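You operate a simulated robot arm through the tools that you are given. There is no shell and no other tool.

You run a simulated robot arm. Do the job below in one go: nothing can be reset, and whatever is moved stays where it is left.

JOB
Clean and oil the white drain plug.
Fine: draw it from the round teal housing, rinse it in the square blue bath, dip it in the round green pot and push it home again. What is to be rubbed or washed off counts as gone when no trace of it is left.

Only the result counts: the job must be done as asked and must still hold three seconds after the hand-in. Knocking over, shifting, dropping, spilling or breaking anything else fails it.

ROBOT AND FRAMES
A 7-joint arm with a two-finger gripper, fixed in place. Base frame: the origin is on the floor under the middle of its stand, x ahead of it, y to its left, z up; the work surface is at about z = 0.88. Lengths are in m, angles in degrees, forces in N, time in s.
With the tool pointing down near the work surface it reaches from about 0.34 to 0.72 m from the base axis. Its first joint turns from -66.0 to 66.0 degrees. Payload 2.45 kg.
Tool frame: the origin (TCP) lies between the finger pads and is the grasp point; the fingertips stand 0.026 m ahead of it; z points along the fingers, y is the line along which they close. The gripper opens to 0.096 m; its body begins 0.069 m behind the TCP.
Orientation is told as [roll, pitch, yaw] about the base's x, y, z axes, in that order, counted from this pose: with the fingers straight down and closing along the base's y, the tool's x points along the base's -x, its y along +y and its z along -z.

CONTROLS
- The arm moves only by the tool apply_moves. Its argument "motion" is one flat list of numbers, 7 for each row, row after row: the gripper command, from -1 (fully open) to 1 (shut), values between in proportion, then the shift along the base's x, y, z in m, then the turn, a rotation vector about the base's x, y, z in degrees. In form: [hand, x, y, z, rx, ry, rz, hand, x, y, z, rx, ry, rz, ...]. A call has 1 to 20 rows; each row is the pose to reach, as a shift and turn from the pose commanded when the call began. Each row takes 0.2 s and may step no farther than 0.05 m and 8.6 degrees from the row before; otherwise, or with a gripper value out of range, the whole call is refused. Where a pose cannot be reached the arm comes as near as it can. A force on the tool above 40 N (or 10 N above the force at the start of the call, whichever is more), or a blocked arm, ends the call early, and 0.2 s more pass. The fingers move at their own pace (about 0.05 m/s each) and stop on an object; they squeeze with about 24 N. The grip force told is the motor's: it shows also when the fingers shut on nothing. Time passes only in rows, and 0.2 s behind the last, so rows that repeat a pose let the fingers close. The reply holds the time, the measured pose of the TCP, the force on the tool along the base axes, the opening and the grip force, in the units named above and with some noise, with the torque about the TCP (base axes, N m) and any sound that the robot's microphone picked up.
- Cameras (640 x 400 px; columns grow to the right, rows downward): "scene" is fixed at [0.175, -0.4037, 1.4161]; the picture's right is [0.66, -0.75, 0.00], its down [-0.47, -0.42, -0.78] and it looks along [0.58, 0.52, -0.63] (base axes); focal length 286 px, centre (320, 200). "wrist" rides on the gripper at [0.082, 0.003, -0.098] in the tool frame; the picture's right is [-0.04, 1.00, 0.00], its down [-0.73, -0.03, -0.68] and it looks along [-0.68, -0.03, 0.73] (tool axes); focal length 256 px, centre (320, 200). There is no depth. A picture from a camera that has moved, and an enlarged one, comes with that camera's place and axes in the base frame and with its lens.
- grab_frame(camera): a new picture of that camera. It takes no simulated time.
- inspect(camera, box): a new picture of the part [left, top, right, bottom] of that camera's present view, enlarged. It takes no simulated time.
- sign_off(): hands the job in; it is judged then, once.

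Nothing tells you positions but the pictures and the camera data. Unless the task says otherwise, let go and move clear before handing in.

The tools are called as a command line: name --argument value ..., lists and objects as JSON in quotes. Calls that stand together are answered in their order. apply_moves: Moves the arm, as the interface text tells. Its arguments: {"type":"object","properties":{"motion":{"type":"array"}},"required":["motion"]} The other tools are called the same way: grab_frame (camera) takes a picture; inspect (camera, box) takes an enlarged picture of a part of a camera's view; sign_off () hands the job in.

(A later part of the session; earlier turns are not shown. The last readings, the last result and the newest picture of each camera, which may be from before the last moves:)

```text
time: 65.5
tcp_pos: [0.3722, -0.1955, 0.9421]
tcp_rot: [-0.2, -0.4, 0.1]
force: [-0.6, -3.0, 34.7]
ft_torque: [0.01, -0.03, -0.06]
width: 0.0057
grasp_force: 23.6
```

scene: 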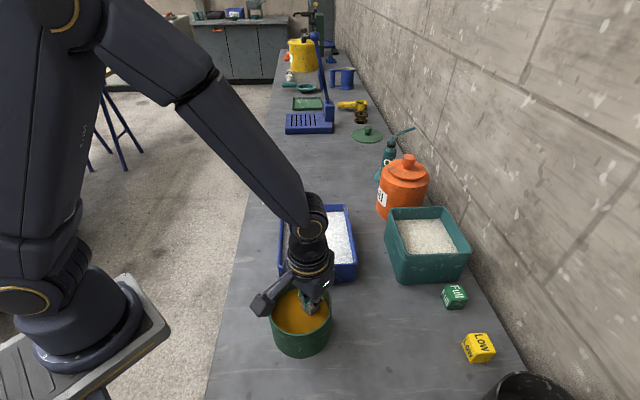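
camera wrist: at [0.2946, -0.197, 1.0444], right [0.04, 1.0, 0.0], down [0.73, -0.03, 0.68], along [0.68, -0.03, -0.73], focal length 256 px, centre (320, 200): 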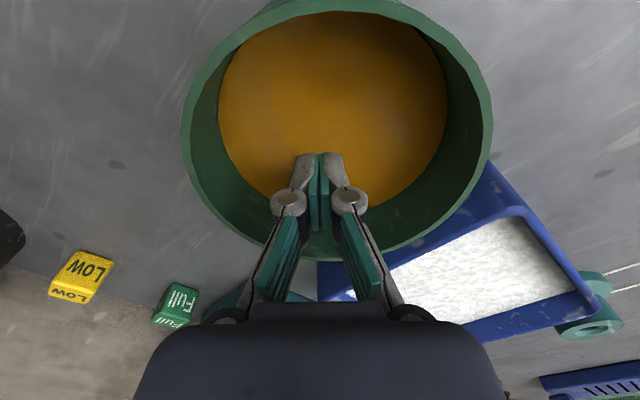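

The force rose during the drag, so I'll lift clear, go back out, and re-probe gently to see whether the plug rolled inward.

apply_moves --motion '[1, 0, 0, 0.002, 0, 0, 0, 1, 0, 0, 0.005, 0, 0, 0, 1, 0.006, 0, 0.005, 0, 0, 0, 1, 0.012, 0, 0.005, 0, 0, 0, 1, 0.012, 0, 0.002, 0, 0, 0, 1, 0.012, 0, 0.001, 0, 0, 0]'

```text
time: 66.9
tcp_pos: [0.3827, -0.1972, 0.9433]
tcp_rot: [-0.2, -0.1, 0.1]
force: [-0.6, -0.4, -0.1]
ft_torque: [0.0, -0.03, 0.02]
width: 0.0
grasp_force: 24.5
```

No contact yet here. I'll step down half a millimetre at a time.

apply_moves --motion '[1, 0, 0, -0.0007, 0, 0, 0, 1, 0, 0, -0.0014, 0, 0, 0]'

```text
time: 67.5
tcp_pos: [0.3831, -0.1963, 0.9422]
tcp_rot: [0.0, -0.3, 0.1]
force: [0.1, 0.2, -0.8]
ft_torque: [0.0, 0.01, 0.03]
width: 0.0001
grasp_force: 23.8
```

Still free at a height where it touched before, so the plug has moved. I'll continue down in small steps.

apply_moves --motion '[1, 0, 0, -0.0007, 0, 0, 0, 1, 0, 0, -0.0014, 0, 0, 0]'

```text
time: 68.1
tcp_pos: [0.3849, -0.1958, 0.9427]
tcp_rot: [-0.2, -0.3, 0.1]
force: [-0.4, 0.3, 10.7]
ft_torque: [0.06, 0.13, -0.01]
width: 0.0061
grasp_force: 24.2
```

Contact is now at the rear edge of the fingertips, so the plug rolled inward to about x≈0.371. I'll shift out 1.5 mm and press on its far side to wedge it further toward the middle.

apply_moves --motion '[1, 0, 0, 0.002, 0, 0, 0, 1, 0.0015, 0, 0.002, 0, 0, 0, 1, 0.0015, 0, 0, 0, 0, 0, 1, 0.0015, 0, -0.001, 0, 0, 0, 1, 0.0015, 0, -0.002, 0, 0, 0]'

```text
time: 69.3
tcp_pos: [0.3854, -0.1967, 0.9403]
tcp_rot: [-0.2, -0.3, 0.2]
force: [4.9, 1.7, 19.2]
ft_torque: [0.1, 0.1, -0.01]
width: 0.006
grasp_force: 24.0
```

The push-back now has a +x component, meaning I'm on the plug's far shoulder as wanted. I'll press a bit more to roll it inward.

apply_moves --motion '[1, 0, 0, -0.0007, 0, 0, 0, 1, 0, 0, -0.0014, 0, 0, 0, 1, 0, 0, -0.002, 0, 0, 0]'

```text
time: 70.0
tcp_pos: [0.3867, -0.1967, 0.9386]
tcp_rot: [-0.3, -0.6, 0.3]
force: [1.2, 0.7, 4.5]
ft_torque: [0.02, 0.02, 0.02]
width: 0.0
grasp_force: 24.1
stopped in row 3: the force on the tool passed its limit at 42 N (the readings are from after the stop); the commanded pose is now the measured one
```

The plug yielded and the load dropped. I'll keep easing down on that shoulder.

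apply_moves --motion '[1, -0.001, 0, -0.001, 0, 0, 0, 1, -0.001, 0, -0.002, 0, 0, 0]'

```text
time: 70.6
tcp_pos: [0.388, -0.1974, 0.9393]
tcp_rot: [-0.5, -0.8, 0.2]
force: [10.5, 3.0, 36.2]
ft_torque: [0.16, 0.15, -0.05]
width: 0.0061
grasp_force: 24.3
```

The wedge is self-locking, but the drag worked earlier. I'll lift, reset the tips on top of the plug, and drag it inward again.

apply_moves --motion '[1, 0, 0, 0.004, 0, 0, 0, 1, 0, 0, 0.008, 0, 0, 0, 1, -0.006, 0, 0.008, 0, 0, 0, 1, -0.006, 0, 0.006, 0, 0, 0, 1, -0.006, 0, 0.0052, 0, 0, 0]'

```text
time: 71.8
tcp_pos: [0.379, -0.1973, 0.9437]
tcp_rot: [-0.3, -0.5, 0.2]
force: [0.3, 0.4, 1.1]
ft_torque: [-0.02, -0.02, -0.01]
width: 0.0
grasp_force: 24.4
```

apply_moves --motion '[1, 0, 0, -0.0006, 0, 0, 0, 1, 0, 0, -0.0012, 0, 0, 0]'

```text
time: 72.4
tcp_pos: [0.3789, -0.1972, 0.9409]
tcp_rot: [-0.4, -0.4, 0.2]
force: [0.5, 0.5, -0.3]
ft_torque: [0.01, -0.01, 0.02]
width: 0.0
grasp_force: 24.4
```

No contact at this height now, so the plug has moved again. I'll keep probing downward gently.

apply_moves --motion '[1, 0, 0, -0.001, 0, 0, 0, 1, 0, 0, -0.002, 0, 0, 0]'

```text
time: 73.0
tcp_pos: [0.3805, -0.1967, 0.9398]
tcp_rot: [-0.4, -0.7, 0.2]
force: [3.0, 2.0, 12.8]
ft_torque: [0.06, 0.06, -0.03]
width: 0.0062
grasp_force: 24.6
```

Contact is now low on the far shoulder: the plug's axis is near x≈0.360, close to the pot's centre. I'll rise clear of the rim, level the hand, and turn it -90° so the fingers close along x.

apply_moves --motion '[1, 0, 0, 0.01, 0, 0, 0, 1, 0, 0, 0.03, 0, 0, 0, 1, -0.005, 0.001, 0.05, 0.2, 0.3, 0, 1, -0.012, 0.001, 0.062, 0.3, 0.6, -0.3, 1, -0.021, 0.001, 0.065, 0.3, 0.6, -0.3, 1, -0.021, 0.001, 0.065, 0.3, 0.6, -0.3]'

inspect --camera "wrist" --box '[190, 40, 450, 240]'

inspect --camera "scene" --box '[262, 318, 342, 368]'

```text
time: 74.4
tcp_pos: [0.3588, -0.1958, 1.0048]
tcp_rot: [0.0, 0.2, 0.0]
force: [0.3, -0.3, 0.0]
ft_torque: [-0.01, 0.0, 0.0]
width: 0.0004
grasp_force: 24.5
```

```text
2.00 times, centred on (320, 140) of wrist
camera zoom: at [0.2775, -0.1914, 1.105], right [0.04, 1.0, 0.0], down [0.73, -0.03, 0.68], along [0.68, -0.03, -0.74], focal length 512 px, centre (320, 320)
```

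zoom: 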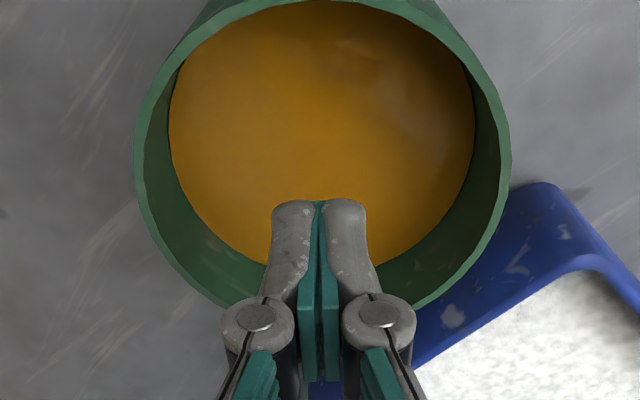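

```text
8.00 times, centred on (302, 343) of scene
camera zoom: at [0.175, -0.4037, 1.4161], right [0.66, -0.75, 0.0], down [-0.47, -0.42, -0.78], along [0.58, 0.52, -0.63], focal length 2284 px, centre (464, -944)
```

zoom: 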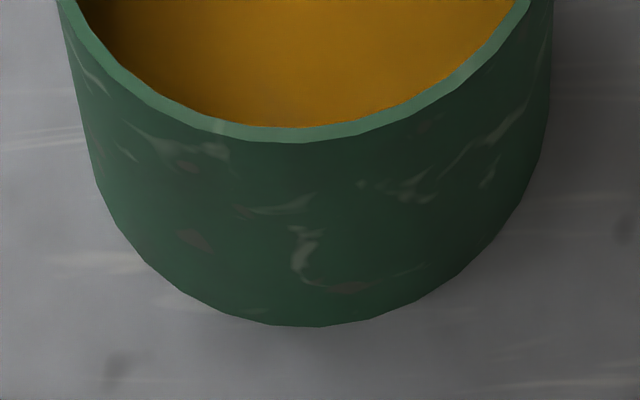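

The pot has stayed put since, centred near (0.355, -0.195). I'll open the fingers to about 40 mm and rotate the hand -90° here above the rim.

apply_moves --motion '[0.167, 0, 0, 0, 0, 0, -8, 0.167, 0, 0, 0, 0, 0, -16, 0.167, 0, 0, 0, 0, 0, -24, 0.167, 0, 0, 0, 0, 0, -32, 0.167, 0, 0, 0, 0, 0, -40, 0.167, 0, 0, 0, 0, 0, -48, 0.167, 0, 0, 0, 0, 0, -56, 0.167, 0, 0, 0, 0, 0, -64, 0.167, 0, 0, 0, 0, 0, -72, 0.167, 0, 0, 0, 0, 0, -80, 0.167, 0, 0, 0, 0, 0, -86, 0.167, 0, 0, 0, 0, 0, -90, 0.167, 0, 0, 0, 0, 0, -90]'

grab_frame --camera "wrist"

inspect --camera "wrist" --box '[190, 40, 450, 240]'

grab_frame --camera "scene"

```text
time: 77.2
tcp_pos: [0.3595, -0.1959, 1.0033]
tcp_rot: [0.0, 0.0, -90.3]
force: [0.4, -0.2, -0.4]
ft_torque: [-0.02, -0.03, 0.0]
width: 0.0402
grasp_force: 0.1
```

```text
taken
camera wrist: at [0.3619, -0.1143, 1.1036], right [1.0, -0.04, 0.0], down [-0.03, -0.73, 0.68], along [-0.03, -0.68, -0.74], focal length 256 px, centre (320, 200)
```

wrist: 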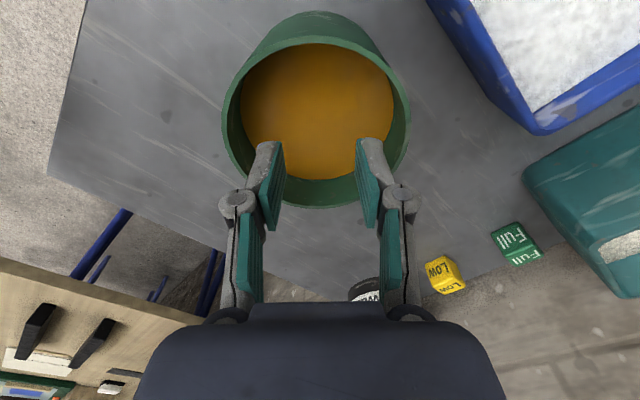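

```text
2.00 times, centred on (320, 140) of wrist
camera zoom: at [0.3619, -0.1143, 1.1036], right [1.0, -0.04, 0.0], down [-0.03, -0.73, 0.68], along [-0.03, -0.68, -0.74], focal length 512 px, centre (320, 320)
```

zoom: 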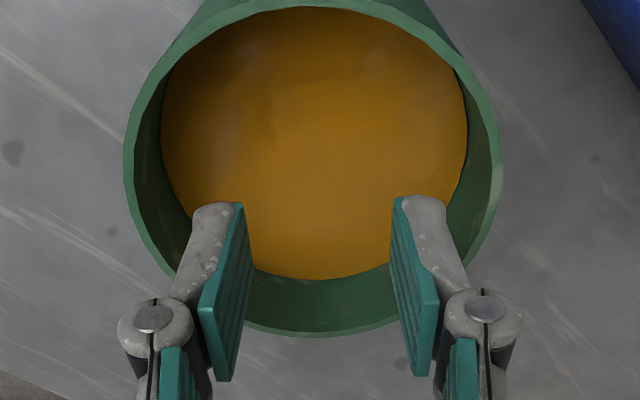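

```text
taken
```

scene: 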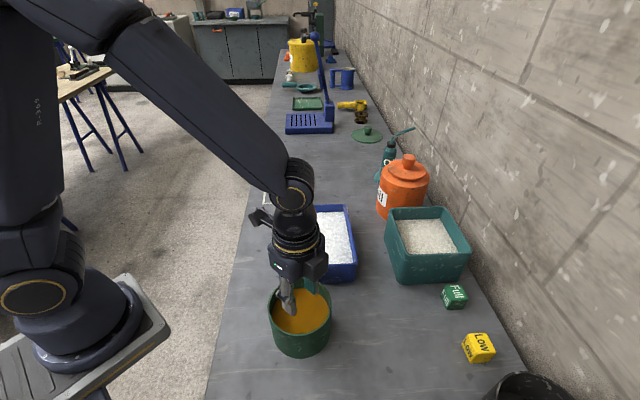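

Yaw -90° is reached and the pot centre is about 2.6 mm to -x of the tool. I'll shift slightly and descend over the plug.

apply_moves --motion '[0.167, -0.001, 0, -0.015, 0, 0, 0, 0.167, -0.001, 0, -0.03, 0, 0, 0, 0.167, -0.001, 0, -0.045, 0, 0, 0, 0.167, -0.001, 0, -0.055, 0, 0, 0, 0.167, -0.001, 0, -0.06, 0, 0, 0]'

inspect --camera "wrist" --box '[190, 60, 450, 260]'

```text
time: 78.4
tcp_pos: [0.3577, -0.198, 0.9426]
tcp_rot: [0.0, 0.1, -90.2]
force: [0.8, 0.5, -0.1]
ft_torque: [-0.02, 0.01, 0.04]
width: 0.0398
grasp_force: 0.1
```

```text
2.00 times, centred on (320, 160) of wrist
camera zoom: at [0.3613, -0.1159, 1.0437], right [1.0, -0.04, 0.0], down [-0.03, -0.73, 0.68], along [-0.03, -0.68, -0.74], focal length 512 px, centre (320, 280)
```

zoom: 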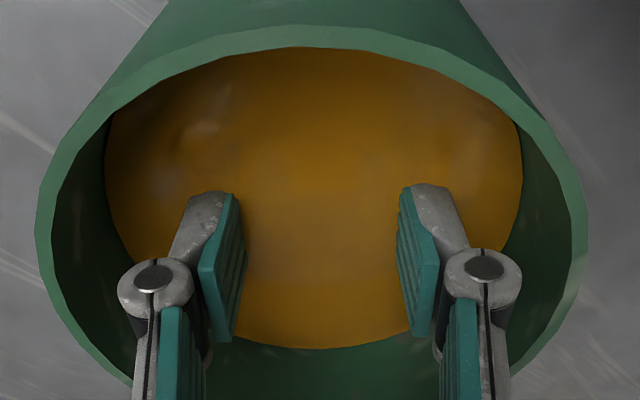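

No contact so far and clearance looks fine. I'll creep down.

apply_moves --motion '[0.167, 0, 0, -0.001, 0, 0, 0, 0.167, 0, 0, -0.002, 0, 0, 0, 0.167, 0, 0, -0.003, 0, 0, 0, 0.167, 0, 0, -0.004, 0, 0, 0]'

```text
time: 79.4
tcp_pos: [0.3583, -0.1948, 0.9403]
tcp_rot: [-0.1, 0.1, -90.1]
force: [0.2, 0.5, 0.8]
ft_torque: [-0.04, 0.05, -0.01]
width: 0.04
grasp_force: 0.2
```

apply_moves --motion '[0.167, 0, 0, -0.001, 0, 0, 0, 0.167, 0, 0, -0.002, 0, 0, 0, 0.167, 0, 0, -0.003, 0, 0, 0]'

```text
time: 80.2
tcp_pos: [0.3588, -0.1955, 0.9394]
tcp_rot: [-0.1, 0.0, -90.1]
force: [0.4, 0.2, 0.1]
ft_torque: [0.01, 0.0, -0.01]
width: 0.0401
grasp_force: 0.1
```

apply_moves --motion '[0.167, 0, 0, -0.001, 0, 0, 0, 0.167, 0, 0, -0.002, 0, 0, 0, 0.167, 0, 0, -0.003, 0, 0, 0]'

```text
time: 81.0
tcp_pos: [0.3574, -0.1946, 0.9335]
tcp_rot: [-0.1, 0.0, -90.1]
force: [-0.1, -0.2, 0.5]
ft_torque: [-0.01, 0.01, 0.01]
width: 0.0397
grasp_force: 0.1
```

Tips are at about 0.908 with no contact, well below the plug's top — promising. I'll continue.

apply_moves --motion '[0.167, 0, 0, -0.001, 0, 0, 0, 0.167, 0, 0, -0.002, 0, 0, 0, 0.167, 0, 0, -0.003, 0, 0, 0, 0.167, 0, 0, -0.004, 0, 0, 0]'

```text
time: 82.0
tcp_pos: [0.3586, -0.1954, 0.9305]
tcp_rot: [-0.1, 0.0, -90.1]
force: [-0.4, 0.3, -0.2]
ft_torque: [0.03, 0.01, 0.03]
width: 0.0399
grasp_force: 0.0
```

apply_moves --motion '[0.167, 0, 0, -0.001, 0, 0, 0, 0.167, 0, 0, -0.002, 0, 0, 0, 0.167, 0, 0, -0.003, 0, 0, 0, 0.167, 0, 0, -0.004, 0, 0, 0]'

```text
time: 83.0
tcp_pos: [0.3578, -0.1976, 0.924]
tcp_rot: [0.0, 0.1, -90.1]
force: [-0.4, 0.5, -0.1]
ft_torque: [-0.02, 0.03, 0.03]
width: 0.0399
grasp_force: 0.1
```

Still free at tips ≈0.899. I'll go 4 mm deeper so the pads pass the plug's mid-height.

apply_moves --motion '[0.167, 0, 0, -0.001, 0, 0, 0, 0.167, 0, 0, -0.002, 0, 0, 0, 0.167, 0, 0, -0.003, 0, 0, 0, 0.167, 0, 0, -0.004, 0, 0, 0]'

```text
time: 84.0
tcp_pos: [0.3553, -0.1963, 0.922]
tcp_rot: [0.0, 0.1, -90.2]
force: [0.5, -0.4, -1.2]
ft_torque: [-0.01, 0.0, 0.0]
width: 0.0402
grasp_force: 0.0
```

Now I'll close gently in stages, watching width and force so that the pot isn't pushed.

apply_moves --motion '[0.25, 0, 0, 0, 0, 0, 0, 0.32, 0, 0, 0, 0, 0, 0, 0.32, 0, 0, 0, 0, 0, 0]'

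```text
time: 84.8
tcp_pos: [0.356, -0.196, 0.9227]
tcp_rot: [0.0, 0.1, -90.1]
force: [0.2, 0.7, 1.0]
ft_torque: [0.01, -0.01, -0.04]
width: 0.0338
grasp_force: 24.0
```

The width holds at 33.8 mm with full grip force, so the plug is between the pads. I'll squeeze fully and lift very slowly to see if it stays.

apply_moves --motion '[1, 0, 0, 0, 0, 0, 0, 1, 0, 0, 0, 0, 0, 0, 1, 0, 0, 0.002, 0, 0, 0, 1, 0, 0, 0.004, 0, 0, 0, 1, 0, 0, 0.006, 0, 0, 0]'

```text
time: 86.0
tcp_pos: [0.3578, -0.1964, 0.9277]
tcp_rot: [0.0, 0.1, -90.1]
force: [-0.1, 1.1, 0.4]
ft_torque: [0.02, -0.01, 0.0]
width: 0.0331
grasp_force: 23.1
```

It is still held at 33 mm. I'll keep lifting slowly and look as it comes out of the oil.

apply_moves --motion '[1, 0, 0, 0.003, 0, 0, 0, 1, 0, 0, 0.006, 0, 0, 0, 1, 0, 0, 0.009, 0, 0, 0, 1, 0, 0, 0.012, 0, 0, 0, 1, 0, 0, 0.015, 0, 0, 0, 1, 0, 0, 0.018, 0, 0, 0, 1, 0, 0, 0.021, 0, 0, 0, 1, 0, 0, 0.024, 0, 0, 0, 1, 0, 0, 0.027, 0, 0, 0]'

inspect --camera "wrist" --box '[190, 40, 450, 260]'

inspect --camera "scene" --box '[262, 255, 342, 345]'

```text
time: 88.0
tcp_pos: [0.3567, -0.1961, 0.9565]
tcp_rot: [0.0, 0.1, -90.1]
force: [-0.6, 0.8, -1.2]
ft_torque: [-0.01, 0.0, 0.0]
width: 0.0329
grasp_force: 24.2
```

```text
1.82 times, centred on (320, 150) of wrist
camera zoom: at [0.3596, -0.1141, 1.0558], right [1.0, -0.04, 0.0], down [-0.03, -0.73, 0.68], along [-0.03, -0.68, -0.74], focal length 465 px, centre (320, 291)
```

zoom: 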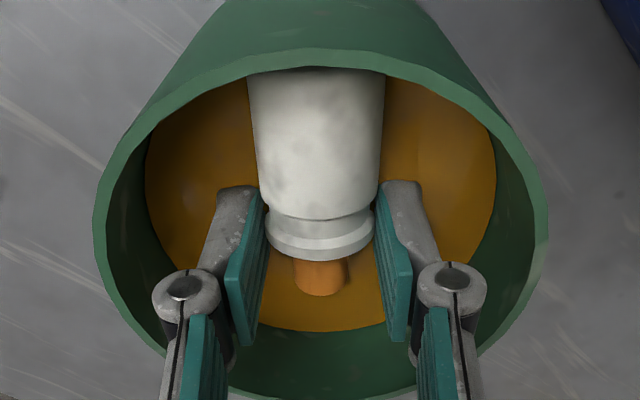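

```text
4.44 times, centred on (302, 300) of scene
camera zoom: at [0.175, -0.4037, 1.4161], right [0.66, -0.75, 0.0], down [-0.47, -0.42, -0.78], along [0.58, 0.52, -0.63], focal length 1269 px, centre (400, -244)
```

zoom: 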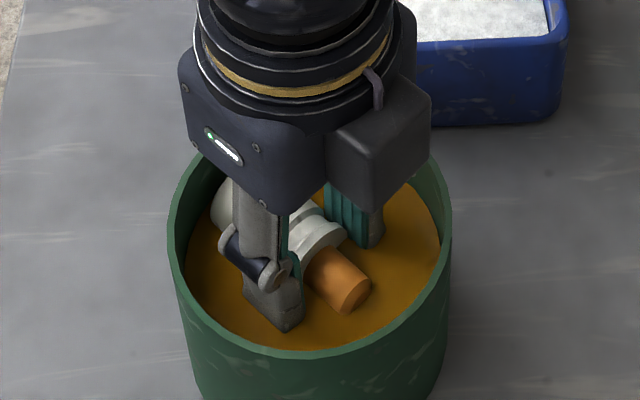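

Excellent: the plug is held horizontally, with its head toward +y and the stem, now orange with oil, toward -y. The white head shows it stayed clean. I'll lift it above the rim and let it drip while I plan how to turn it upright.

apply_moves --motion '[1, 0, 0, 0.008, 0, 0, 0, 1, 0, 0, 0.016, 0, 0, 0, 1, 0, 0, 0.026, 0, 0, 0, 1, 0, 0, 0.036, 0, 0, 0, 1, 0, 0, 0.046, 0, 0, 0, 1, 0, 0, 0.054, 0, 0, 0, 1, 0, 0, 0.056, 0, 0, 0, 1, 0, 0, 0.056, 0, 0, 0, 1, 0, 0, 0.056, 0, 0, 0, 1, 0, 0, 0.056, 0, 0, 0]'

inspect --camera "wrist" --box '[190, 40, 450, 260]'

inspect --camera "scene" --box '[262, 235, 342, 325]'

```text
time: 90.2
tcp_pos: [0.3574, -0.1962, 1.0109]
tcp_rot: [0.0, 0.1, -90.1]
force: [-0.2, 0.1, -1.1]
ft_torque: [-0.03, -0.01, 0.02]
width: 0.0329
grasp_force: 24.0
```

```text
1.82 times, centred on (320, 150) of wrist
camera zoom: at [0.3599, -0.1147, 1.1112], right [1.0, -0.04, 0.0], down [-0.03, -0.73, 0.68], along [-0.03, -0.68, -0.74], focal length 465 px, centre (320, 291)
```

zoom: 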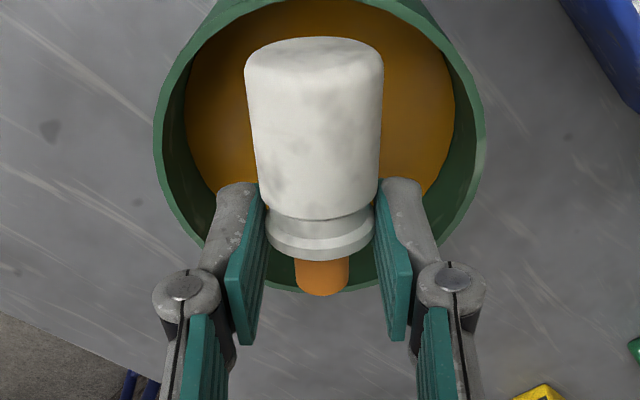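

```text
4.44 times, centred on (302, 280) of scene
camera zoom: at [0.175, -0.4037, 1.4161], right [0.66, -0.75, 0.0], down [-0.47, -0.42, -0.78], along [0.58, 0.52, -0.63], focal length 1269 px, centre (400, -156)
```

zoom: 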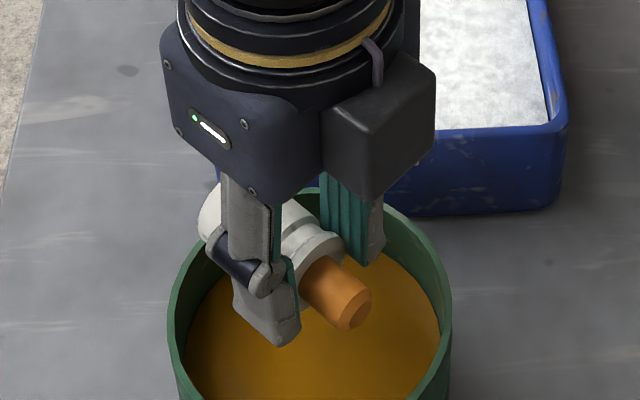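

The plug is gripped around its flange, with the head reaching about 47 mm toward the camera side. My plan is to pivot it upright in the grip by pressing the head's underside on the pot rim, on the side where the push nudges the pot back toward its original place. First I'll rotate the hand +135° so the head points toward (-x, -y).

apply_moves --motion '[1, 0, 0, 0.004, 0, 0, 4, 1, 0, 0, 0.006, 0, 0, 12, 1, 0, 0, 0.006, 0, 0, 20, 1, 0, 0, 0.006, 0, 0, 28, 1, 0, 0, 0.006, 0, 0, 36, 1, 0, 0, 0.006, 0, 0, 44, 1, 0, 0, 0.006, 0, 0, 52, 1, 0, 0, 0.006, 0, 0, 60, 1, 0, 0, 0.006, 0, 0, 68, 1, 0, 0, 0.006, 0, 0, 76, 1, 0, 0, 0.006, 0, 0, 84, 1, 0, 0, 0.006, 0, 0, 92, 1, 0, 0, 0.006, 0, 0, 100, 1, 0, 0, 0.006, 0, 0, 108, 1, 0, 0, 0.006, 0, 0, 116, 1, 0, 0, 0.006, 0, 0, 123, 1, 0, 0, 0.006, 0, 0, 129, 1, 0, 0, 0.006, 0, 0, 133, 1, 0, 0, 0.006, 0, 0, 135, 1, 0, 0, 0.006, 0, 0, 135]'

inspect --camera "wrist" --box '[190, 20, 450, 240]'

inspect --camera "scene" --box '[252, 235, 352, 345]'

```text
time: 94.4
tcp_pos: [0.358, -0.1967, 1.0173]
tcp_rot: [0.0, 0.0, 44.9]
force: [-0.6, 0.3, -1.8]
ft_torque: [0.0, 0.0, 0.01]
width: 0.0328
grasp_force: 24.1
```

```text
1.82 times, centred on (320, 130) of wrist
camera zoom: at [0.2971, -0.2506, 1.1168], right [-0.68, 0.74, 0.0], down [0.54, 0.5, 0.68], along [0.5, 0.46, -0.74], focal length 465 px, centre (320, 327)
```

zoom: 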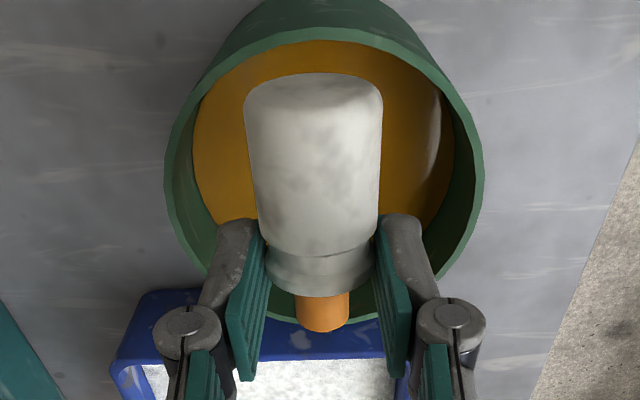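

```text
3.64 times, centred on (302, 290) of scene
camera zoom: at [0.175, -0.4037, 1.4161], right [0.66, -0.75, 0.0], down [-0.47, -0.42, -0.78], along [0.58, 0.52, -0.63], focal length 1038 px, centre (386, -127)
```

zoom: 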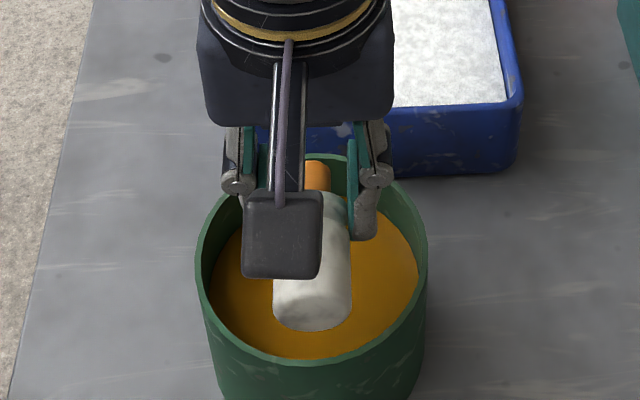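

The head now points toward (-x, -y), over the near side of the pot. I'll shift about 17 mm that way so the head overhangs the rim, then lower to just above contact.

apply_moves --motion '[1, -0.004, -0.003, 0, 0, 0, 0, 1, -0.009, -0.007, 0, 0, 0, 0, 1, -0.0133, -0.0107, 0, 0, 0, 0, 1, -0.0133, -0.0107, -0.004, 0, 0, 0, 1, -0.0133, -0.0107, -0.008, 0, 0, 0, 1, -0.0133, -0.0107, -0.011, 0, 0, 0]'

inspect --camera "wrist" --box '[190, 20, 450, 240]'

inspect --camera "scene" --box '[252, 255, 352, 365]'

```text
time: 95.8
tcp_pos: [0.3428, -0.205, 1.0058]
tcp_rot: [0.0, 0.1, 44.9]
force: [-0.6, -0.5, -0.5]
ft_torque: [0.0, -0.03, 0.0]
width: 0.0326
grasp_force: 23.8
```

```text
1.82 times, centred on (320, 130) of wrist
camera zoom: at [0.2834, -0.2606, 1.1057], right [-0.68, 0.74, 0.0], down [0.54, 0.5, 0.68], along [0.5, 0.46, -0.74], focal length 465 px, centre (320, 327)
```

zoom: 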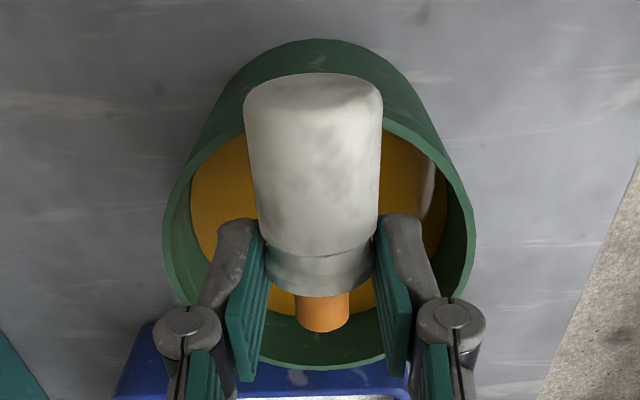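

```text
3.64 times, centred on (302, 310) of scene
camera zoom: at [0.175, -0.4037, 1.4161], right [0.66, -0.75, 0.0], down [-0.47, -0.42, -0.78], along [0.58, 0.52, -0.63], focal length 1038 px, centre (386, -200)
```

zoom: 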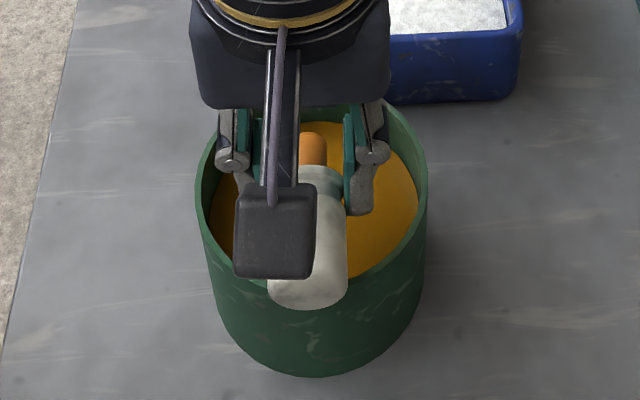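

The head now overhangs the near rim, centred. I'll lower gently and watch the force as the rim starts tipping the head upward.

apply_moves --motion '[1, 0, 0, -0.0015, 0, 0, 0, 1, 0, 0, -0.003, 0, 0, 0, 1, 0, 0, -0.0045, 0, 0, 0, 1, 0, 0, -0.006, 0, 0, 0]'

inspect --camera "wrist" --box '[190, 20, 450, 240]'

```text
time: 96.8
tcp_pos: [0.3436, -0.2064, 1.0015]
tcp_rot: [0.0, 0.0, 44.9]
force: [-0.8, 5.1, 12.8]
ft_torque: [-0.21, 0.36, -0.16]
width: 0.0324
grasp_force: 24.0
```

```text
1.82 times, centred on (320, 130) of wrist
camera zoom: at [0.2835, -0.2608, 1.1], right [-0.68, 0.74, 0.0], down [0.54, 0.5, 0.68], along [0.5, 0.46, -0.74], focal length 465 px, centre (320, 327)
```

zoom: 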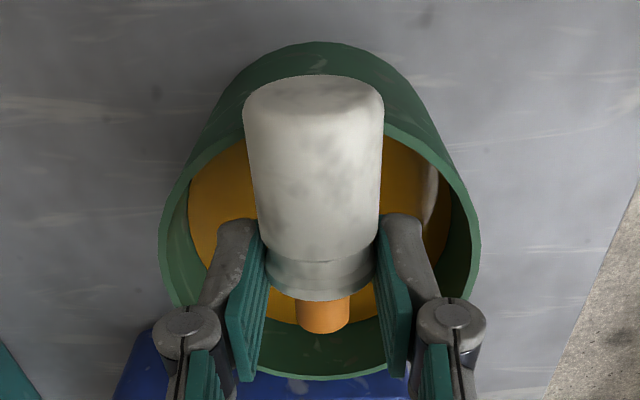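

The push needed about 13 N, so the grip is firm. I'll check whether the plug is turning in the grip and whether the pot stayed put.

inspect --camera "scene" --box '[262, 318, 342, 368]'

inspect --camera "scene" --box '[252, 255, 352, 365]'

```text
8.00 times, centred on (302, 343) of scene
camera zoom: at [0.1749, -0.4035, 1.4162], right [0.66, -0.75, 0.0], down [-0.47, -0.42, -0.78], along [0.58, 0.52, -0.63], focal length 2284 px, centre (464, -944)
```

zoom: 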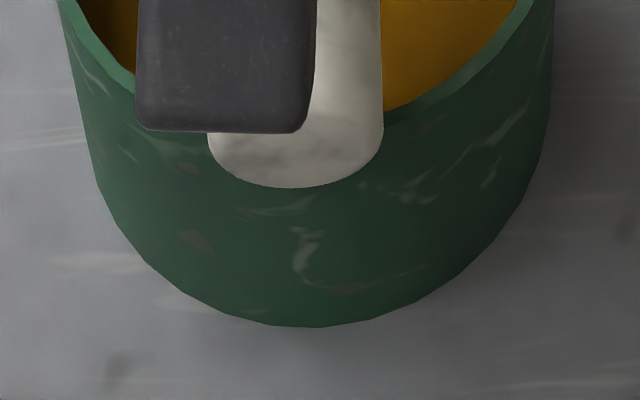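

```text
3.64 times, centred on (302, 310) of scene
camera zoom: at [0.1749, -0.4035, 1.4162], right [0.66, -0.75, 0.0], down [-0.47, -0.42, -0.78], along [0.58, 0.52, -0.63], focal length 1038 px, centre (386, -200)
```

zoom: 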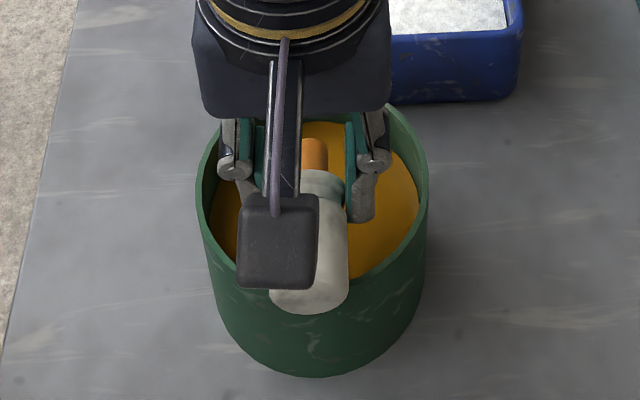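

The pot is steady. I'll continue lowering a few more millimetres and look for rotation.

apply_moves --motion '[1, 0, 0, -0.0015, 0, 0, 0, 1, 0, 0, -0.003, 0, 0, 0, 1, 0, 0, -0.0045, 0, 0, 0, 1, 0, 0, -0.006, 0, 0, 0]'

inspect --camera "wrist" --box '[190, 20, 450, 240]'

inspect --camera "scene" --box '[262, 318, 342, 368]'

```text
time: 97.8
tcp_pos: [0.3436, -0.2065, 0.9944]
tcp_rot: [-0.1, 0.1, 44.8]
force: [3.6, 3.0, 13.0]
ft_torque: [-0.29, 0.23, 0.01]
width: 0.0324
grasp_force: 24.1
```

```text
1.82 times, centred on (320, 130) of wrist
camera zoom: at [0.2832, -0.261, 1.094], right [-0.68, 0.74, 0.0], down [0.54, 0.5, 0.68], along [0.5, 0.46, -0.74], focal length 465 px, centre (320, 327)
```

zoom: 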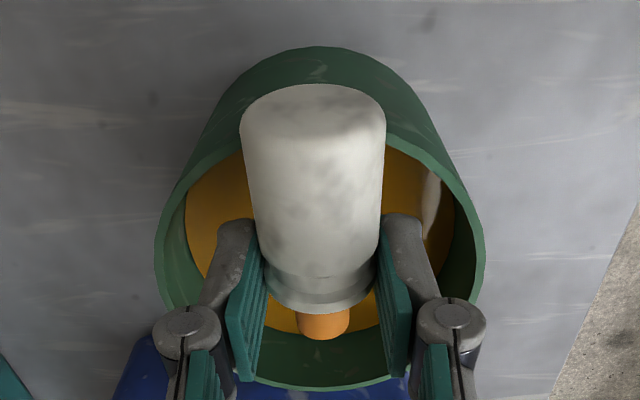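

```text
8.00 times, centred on (302, 343) of scene
camera zoom: at [0.175, -0.4035, 1.4162], right [0.66, -0.75, 0.0], down [-0.47, -0.42, -0.78], along [0.58, 0.52, -0.63], focal length 2284 px, centre (464, -944)
```

zoom: 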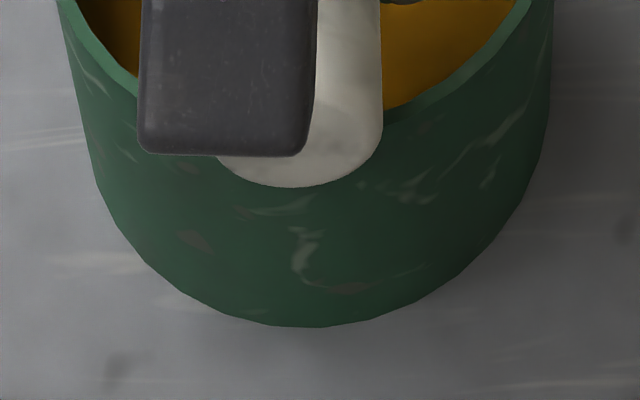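

It works: the head is tilting up and the stem down, with the pot steady. I'll continue lowering.

apply_moves --motion '[1, 0, 0, -0.0015, 0, 0, 0, 1, 0, 0, -0.003, 0, 0, 0, 1, 0, 0, -0.0045, 0, 0, 0, 1, 0, 0, -0.006, 0, 0, 0, 1, 0, 0, -0.0075, 0, 0, 0, 1, 0, 0, -0.009, 0, 0, 0]'

inspect --camera "wrist" --box '[190, 20, 450, 240]'

inspect --camera "scene" --box '[262, 318, 342, 368]'

```text
time: 99.2
tcp_pos: [0.3423, -0.2073, 0.9852]
tcp_rot: [-0.1, 0.2, 45.0]
force: [2.8, 2.5, 11.3]
ft_torque: [-0.33, 0.3, 0.02]
width: 0.0324
grasp_force: 23.9
```

```text
1.82 times, centred on (320, 130) of wrist
camera zoom: at [0.2834, -0.2614, 1.0852], right [-0.68, 0.74, 0.0], down [0.54, 0.5, 0.68], along [0.5, 0.46, -0.74], focal length 465 px, centre (320, 327)
```

zoom: 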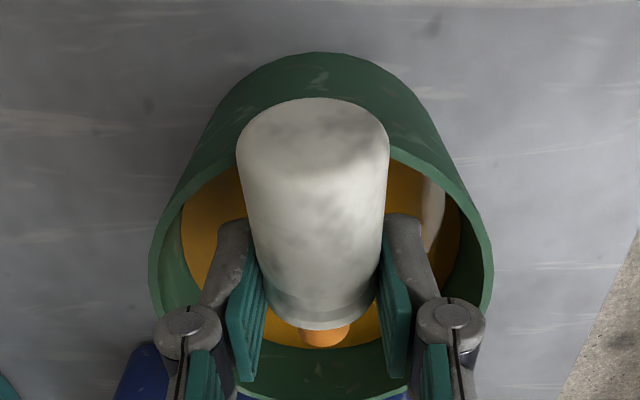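

```text
8.00 times, centred on (302, 343) of scene
camera zoom: at [0.175, -0.4036, 1.4162], right [0.66, -0.75, 0.0], down [-0.47, -0.42, -0.78], along [0.58, 0.52, -0.63], focal length 2284 px, centre (464, -944)
```

zoom: 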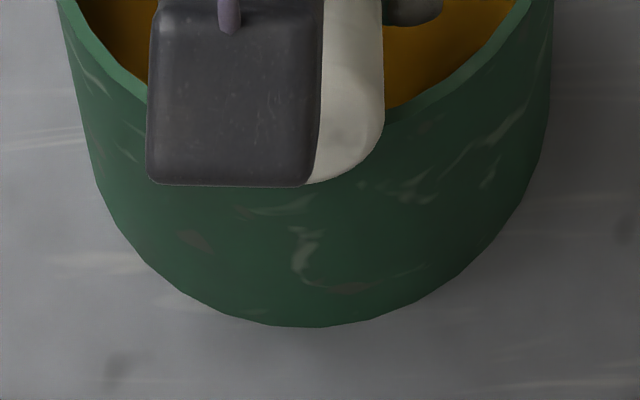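

Rotation continues smoothly and the pot is steady. I'll lower another 9 mm.

apply_moves --motion '[1, 0, 0, -0.0015, 0, 0, 0, 1, 0, 0, -0.003, 0, 0, 0, 1, 0, 0, -0.0045, 0, 0, 0, 1, 0, 0, -0.006, 0, 0, 0, 1, 0, 0, -0.0075, 0, 0, 0, 1, 0, 0, -0.009, 0, 0, 0]'

inspect --camera "wrist" --box '[190, 20, 450, 240]'

inspect --camera "scene" --box '[262, 318, 342, 368]'

```text
time: 100.6
tcp_pos: [0.3429, -0.2068, 0.9761]
tcp_rot: [-0.1, 0.0, 44.8]
force: [2.9, 2.6, 12.1]
ft_torque: [-0.38, 0.33, -0.02]
width: 0.0322
grasp_force: 23.8
```

```text
1.82 times, centred on (320, 130) of wrist
camera zoom: at [0.2833, -0.2615, 1.0757], right [-0.68, 0.74, 0.0], down [0.54, 0.5, 0.68], along [0.5, 0.46, -0.74], focal length 465 px, centre (320, 327)
```

zoom: 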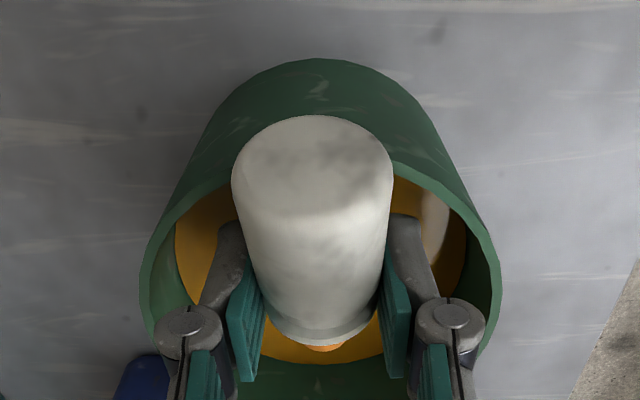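

```text
8.00 times, centred on (302, 343) of scene
camera zoom: at [0.175, -0.4036, 1.4162], right [0.66, -0.75, 0.0], down [-0.47, -0.42, -0.78], along [0.58, 0.52, -0.63], focal length 2284 px, centre (464, -944)
```

zoom: 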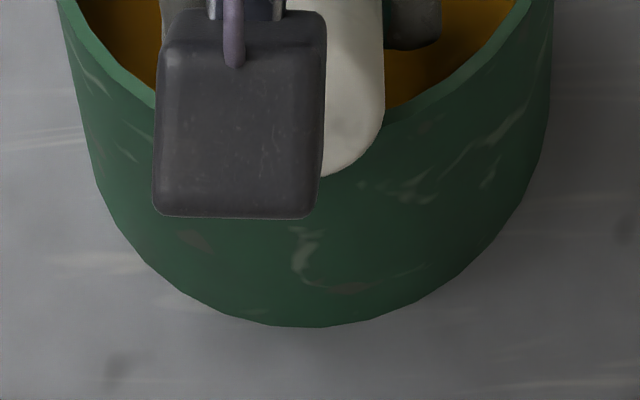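

Still smooth. One more 9 mm step keeps the knuckles above the rim.

apply_moves --motion '[1, 0, 0, -0.0015, 0, 0, 0, 1, 0, 0, -0.003, 0, 0, 0, 1, 0, 0, -0.0045, 0, 0, 0, 1, 0, 0, -0.006, 0, 0, 0, 1, 0, 0, -0.0075, 0, 0, 0, 1, 0, 0, -0.009, 0, 0, 0]'

inspect --camera "wrist" --box '[190, 20, 450, 240]'

inspect --camera "scene" --box '[252, 255, 352, 365]'

```text
time: 102.0
tcp_pos: [0.3446, -0.2065, 0.9676]
tcp_rot: [0.1, 0.1, 44.9]
force: [1.5, 1.5, 11.7]
ft_torque: [-0.32, 0.37, -0.02]
width: 0.0317
grasp_force: 24.1
```

```text
1.82 times, centred on (320, 130) of wrist
camera zoom: at [0.2841, -0.261, 1.0669], right [-0.68, 0.74, 0.0], down [0.54, 0.5, 0.68], along [0.5, 0.46, -0.74], focal length 465 px, centre (320, 327)
```

zoom: 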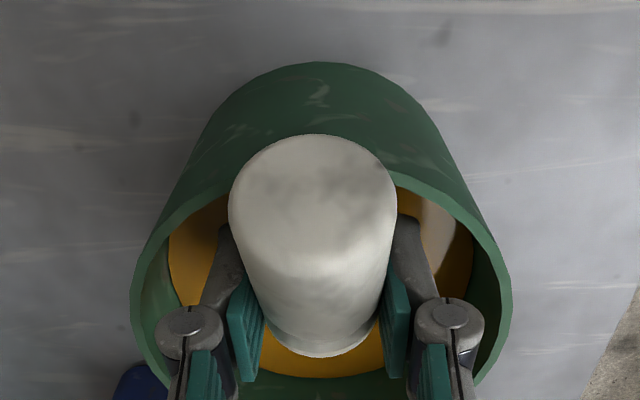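

```text
3.64 times, centred on (302, 310) of scene
camera zoom: at [0.1749, -0.4036, 1.4162], right [0.66, -0.75, 0.0], down [-0.47, -0.42, -0.78], along [0.58, 0.52, -0.63], focal length 1038 px, centre (386, -200)
```

zoom: 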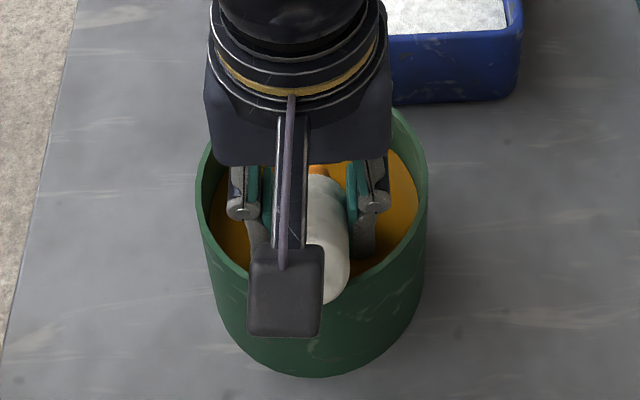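

The plug has now turned roughly 50–55° stem-down in the grip. Moving the hand toward (-x, -y) will push the head further upright against the rim and at the same time nudge the pot back toward its original spot; I'll try 3 mm and check both.

apply_moves --motion '[1, -0.0007, -0.0007, 0, 0, 0, 0, 1, -0.0014, -0.0014, 0, 0, 0, 0, 1, -0.0021, -0.0021, 0, 0, 0, 0]'

inspect --camera "wrist" --box '[190, 20, 450, 240]'

inspect --camera "scene" --box '[262, 318, 342, 368]'

```text
time: 102.8
tcp_pos: [0.3427, -0.2103, 0.9659]
tcp_rot: [0.0, 0.1, 44.9]
force: [4.5, 3.7, 10.1]
ft_torque: [-0.31, 0.3, 0.0]
width: 0.0319
grasp_force: 23.5
```

```text
1.82 times, centred on (320, 130) of wrist
camera zoom: at [0.2826, -0.264, 1.0666], right [-0.68, 0.74, 0.0], down [0.54, 0.5, 0.68], along [0.5, 0.46, -0.74], focal length 465 px, centre (320, 327)
```

zoom: 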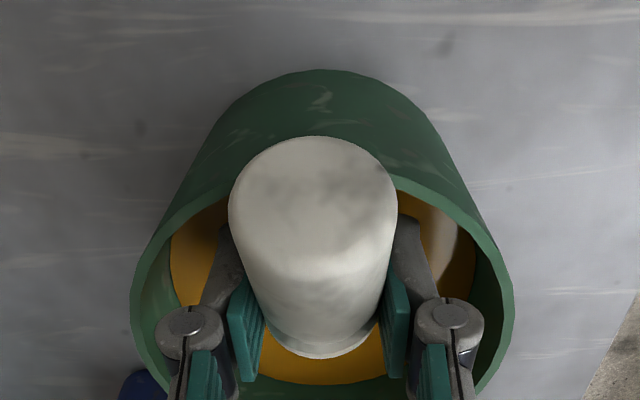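

```text
8.00 times, centred on (302, 343) of scene
camera zoom: at [0.175, -0.4035, 1.4162], right [0.66, -0.75, 0.0], down [-0.47, -0.42, -0.78], along [0.58, 0.52, -0.63], focal length 2284 px, centre (464, -944)
```

zoom: 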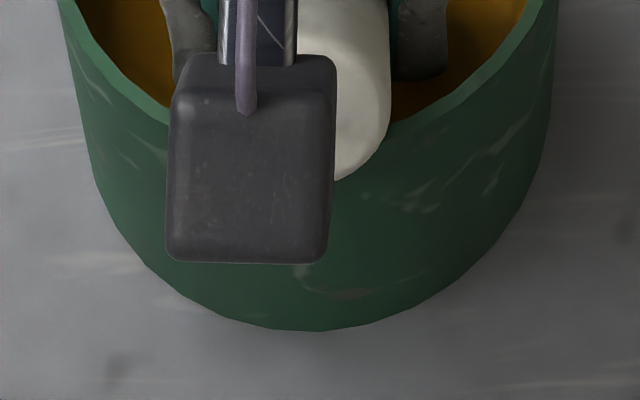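

The pot slid back about 1 mm in the right direction. I'll continue pushing in small steps until it is back where it started, with the base-edge pixel row at 361.

apply_moves --motion '[1, -0.0007, -0.0007, 0, 0, 0, 0, 1, -0.0014, -0.0014, 0, 0, 0, 0, 1, -0.0021, -0.0021, 0, 0, 0, 0, 1, -0.0028, -0.0028, 0, 0, 0, 0]'

inspect --camera "wrist" --box '[190, 20, 450, 240]'

inspect --camera "scene" --box '[262, 318, 342, 368]'

```text
time: 103.8
tcp_pos: [0.3405, -0.2122, 0.9663]
tcp_rot: [0.0, 0.1, 44.9]
force: [1.4, 3.0, 5.3]
ft_torque: [-0.15, 0.15, -0.05]
width: 0.0315
grasp_force: 24.2
```

```text
1.82 times, centred on (320, 130) of wrist
camera zoom: at [0.2805, -0.267, 1.0659], right [-0.68, 0.74, 0.0], down [0.54, 0.5, 0.68], along [0.5, 0.46, -0.74], focal length 465 px, centre (320, 327)
```

zoom: 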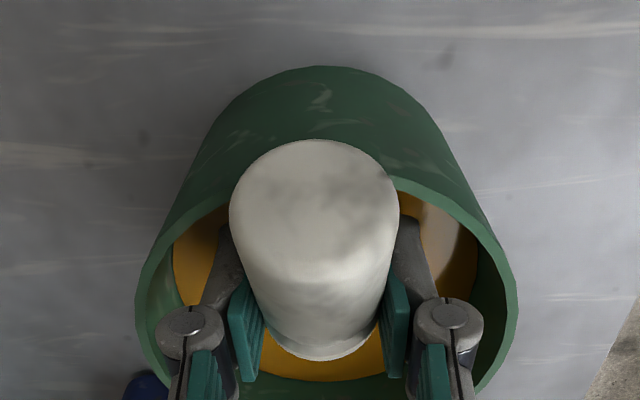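

```text
8.00 times, centred on (302, 343) of scene
camera zoom: at [0.175, -0.4036, 1.4162], right [0.66, -0.75, 0.0], down [-0.47, -0.42, -0.78], along [0.58, 0.52, -0.63], focal length 2284 px, centre (464, -944)
```

zoom: 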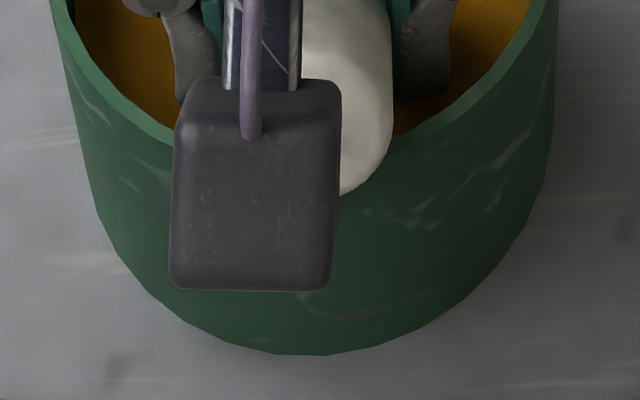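

The pot is now within about 1–1.5 mm of its original place. I'll push a final 1.3 mm.

apply_moves --motion '[1, -0.0005, -0.0005, 0, 0, 0, 0, 1, -0.001, -0.001, 0, 0, 0, 0]'

inspect --camera "scene" --box '[262, 318, 342, 368]'

```text
time: 104.4
tcp_pos: [0.337, -0.2131, 0.9663]
tcp_rot: [0.0, 0.1, 44.8]
force: [-0.2, 0.1, 0.6]
ft_torque: [-0.01, -0.03, 0.03]
width: 0.0315
grasp_force: 23.9
```

```text
8.00 times, centred on (302, 343) of scene
camera zoom: at [0.175, -0.4037, 1.4161], right [0.66, -0.75, 0.0], down [-0.47, -0.42, -0.78], along [0.58, 0.52, -0.63], focal length 2284 px, centre (464, -944)
```

zoom: 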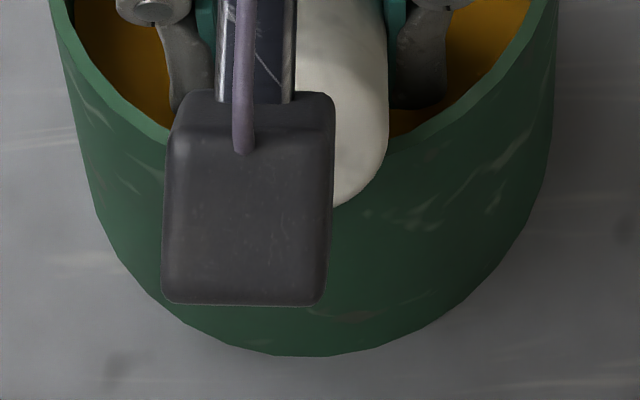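

The pot is back within about a millimetre of its starting place and the contact load is gone. I'll lift the plug straight up and look at its angle in the grip.

apply_moves --motion '[1, 0, 0, 0.005, 0, 0, 0, 1, 0, 0, 0.015, 0, 0, 0, 1, 0.002, 0.002, 0.03, 0, 0, 0, 1, 0.005, 0.005, 0.05, 0, 0, 0, 1, 0.01, 0.008, 0.07, 0, 0, 0, 1, 0.013, 0.01, 0.085, 0, 0, 0, 1, 0.013, 0.01, 0.085, 0, 0, 0, 1, 0.013, 0.01, 0.085, 0, 0, 0]'

grab_frame --camera "wrist"

inspect --camera "scene" --box '[262, 275, 342, 370]'

inspect --camera "wrist" --box '[240, 90, 400, 240]'

```text
time: 106.2
tcp_pos: [0.3506, -0.202, 1.0521]
tcp_rot: [0.1, 0.1, 44.8]
force: [-0.1, 0.1, -1.1]
ft_torque: [0.02, -0.01, 0.04]
width: 0.0314
grasp_force: 24.1
```

```text
taken
camera wrist: at [0.2911, -0.2569, 1.1516], right [-0.68, 0.74, 0.0], down [0.54, 0.5, 0.68], along [0.5, 0.46, -0.74], focal length 256 px, centre (320, 200)
```

wrist: 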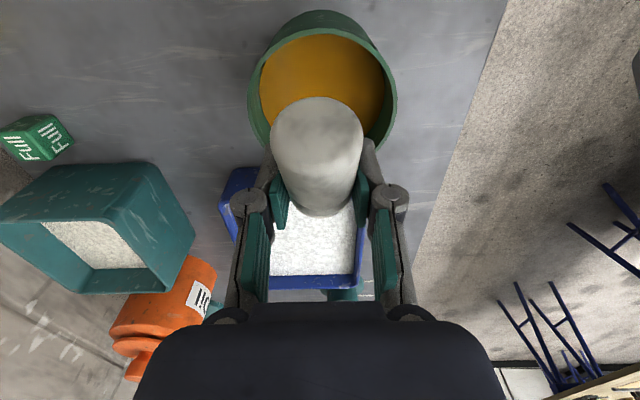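

```text
4.21 times, centred on (302, 322) of scene
camera zoom: at [0.175, -0.4037, 1.4161], right [0.66, -0.75, 0.0], down [-0.47, -0.42, -0.78], along [0.58, 0.52, -0.63], focal length 1202 px, centre (396, -316)
```

zoom: 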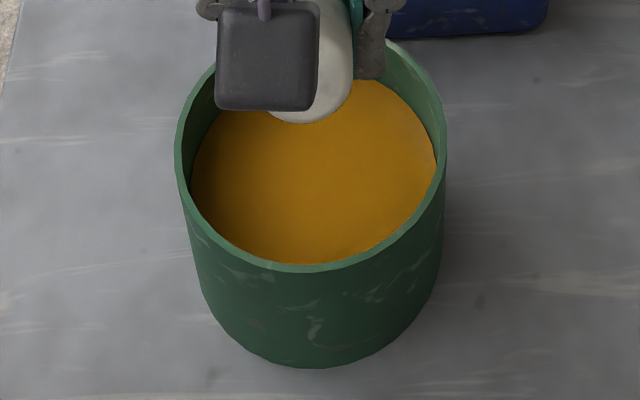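

```text
2.67 times, centred on (320, 165) of wrist
camera zoom: at [0.2911, -0.2569, 1.1516], right [-0.68, 0.74, 0.0], down [0.54, 0.5, 0.68], along [0.5, 0.46, -0.74], focal length 683 px, centre (320, 293)
```

zoom: 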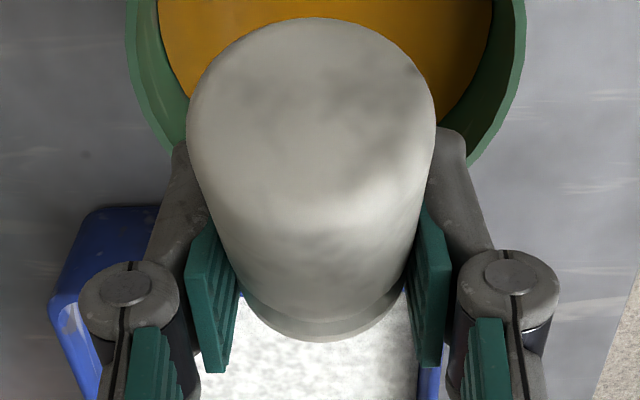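

I'll rotate the hand to yaw ≈-49° so the scene camera sees the plug from the side and I can measure its tilt.

apply_moves --motion '[1, 0, 0, 0, 0, 0, -8, 1, 0, 0, 0.005, 0, 0, -16, 1, 0, 0, 0.01, 0, 0, -24, 1, 0, 0, 0.015, 0, 0, -32, 1, 0, 0, 0.02, 0, 0, -40, 1, 0, 0, 0.02, 0, 0, -48, 1, 0, 0, 0.02, 0, 0, -56, 1, 0, 0, 0.02, 0, 0, -64, 1, 0, 0, 0.02, 0, 0, -72, 1, 0, 0, 0.02, 0, 0, -80, 1, 0, 0, 0.02, 0, 0, -88, 1, 0, 0, 0.02, 0, 0, -94, 1, 0, 0, 0.02, 0, 0, -94]'

inspect --camera "scene" --box '[262, 195, 352, 305]'

inspect --camera "scene" --box '[262, 318, 342, 368]'

```text
time: 109.0
tcp_pos: [0.3502, -0.2022, 1.0719]
tcp_rot: [0.0, 0.1, -49.2]
force: [-0.7, 0.0, -1.0]
ft_torque: [-0.01, -0.01, 0.0]
width: 0.0314
grasp_force: 24.1
```

```text
3.64 times, centred on (307, 250) of scene
camera zoom: at [0.175, -0.4037, 1.4161], right [0.66, -0.75, 0.0], down [-0.47, -0.42, -0.78], along [0.58, 0.52, -0.63], focal length 1038 px, centre (367, 18)
```

zoom: 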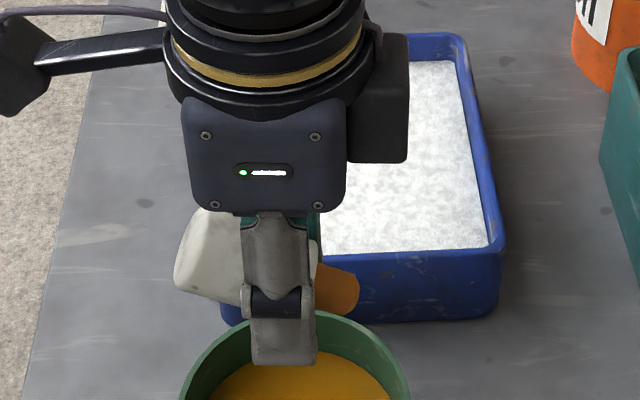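

```text
8.00 times, centred on (302, 343) of scene
camera zoom: at [0.175, -0.4037, 1.4161], right [0.66, -0.75, 0.0], down [-0.47, -0.42, -0.78], along [0.58, 0.52, -0.63], focal length 2284 px, centre (464, -944)
```

zoom: 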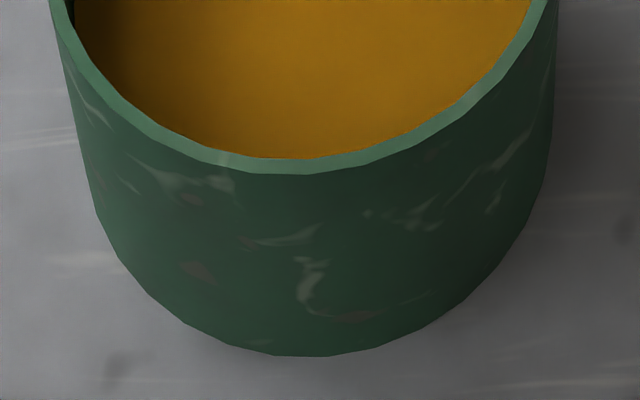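

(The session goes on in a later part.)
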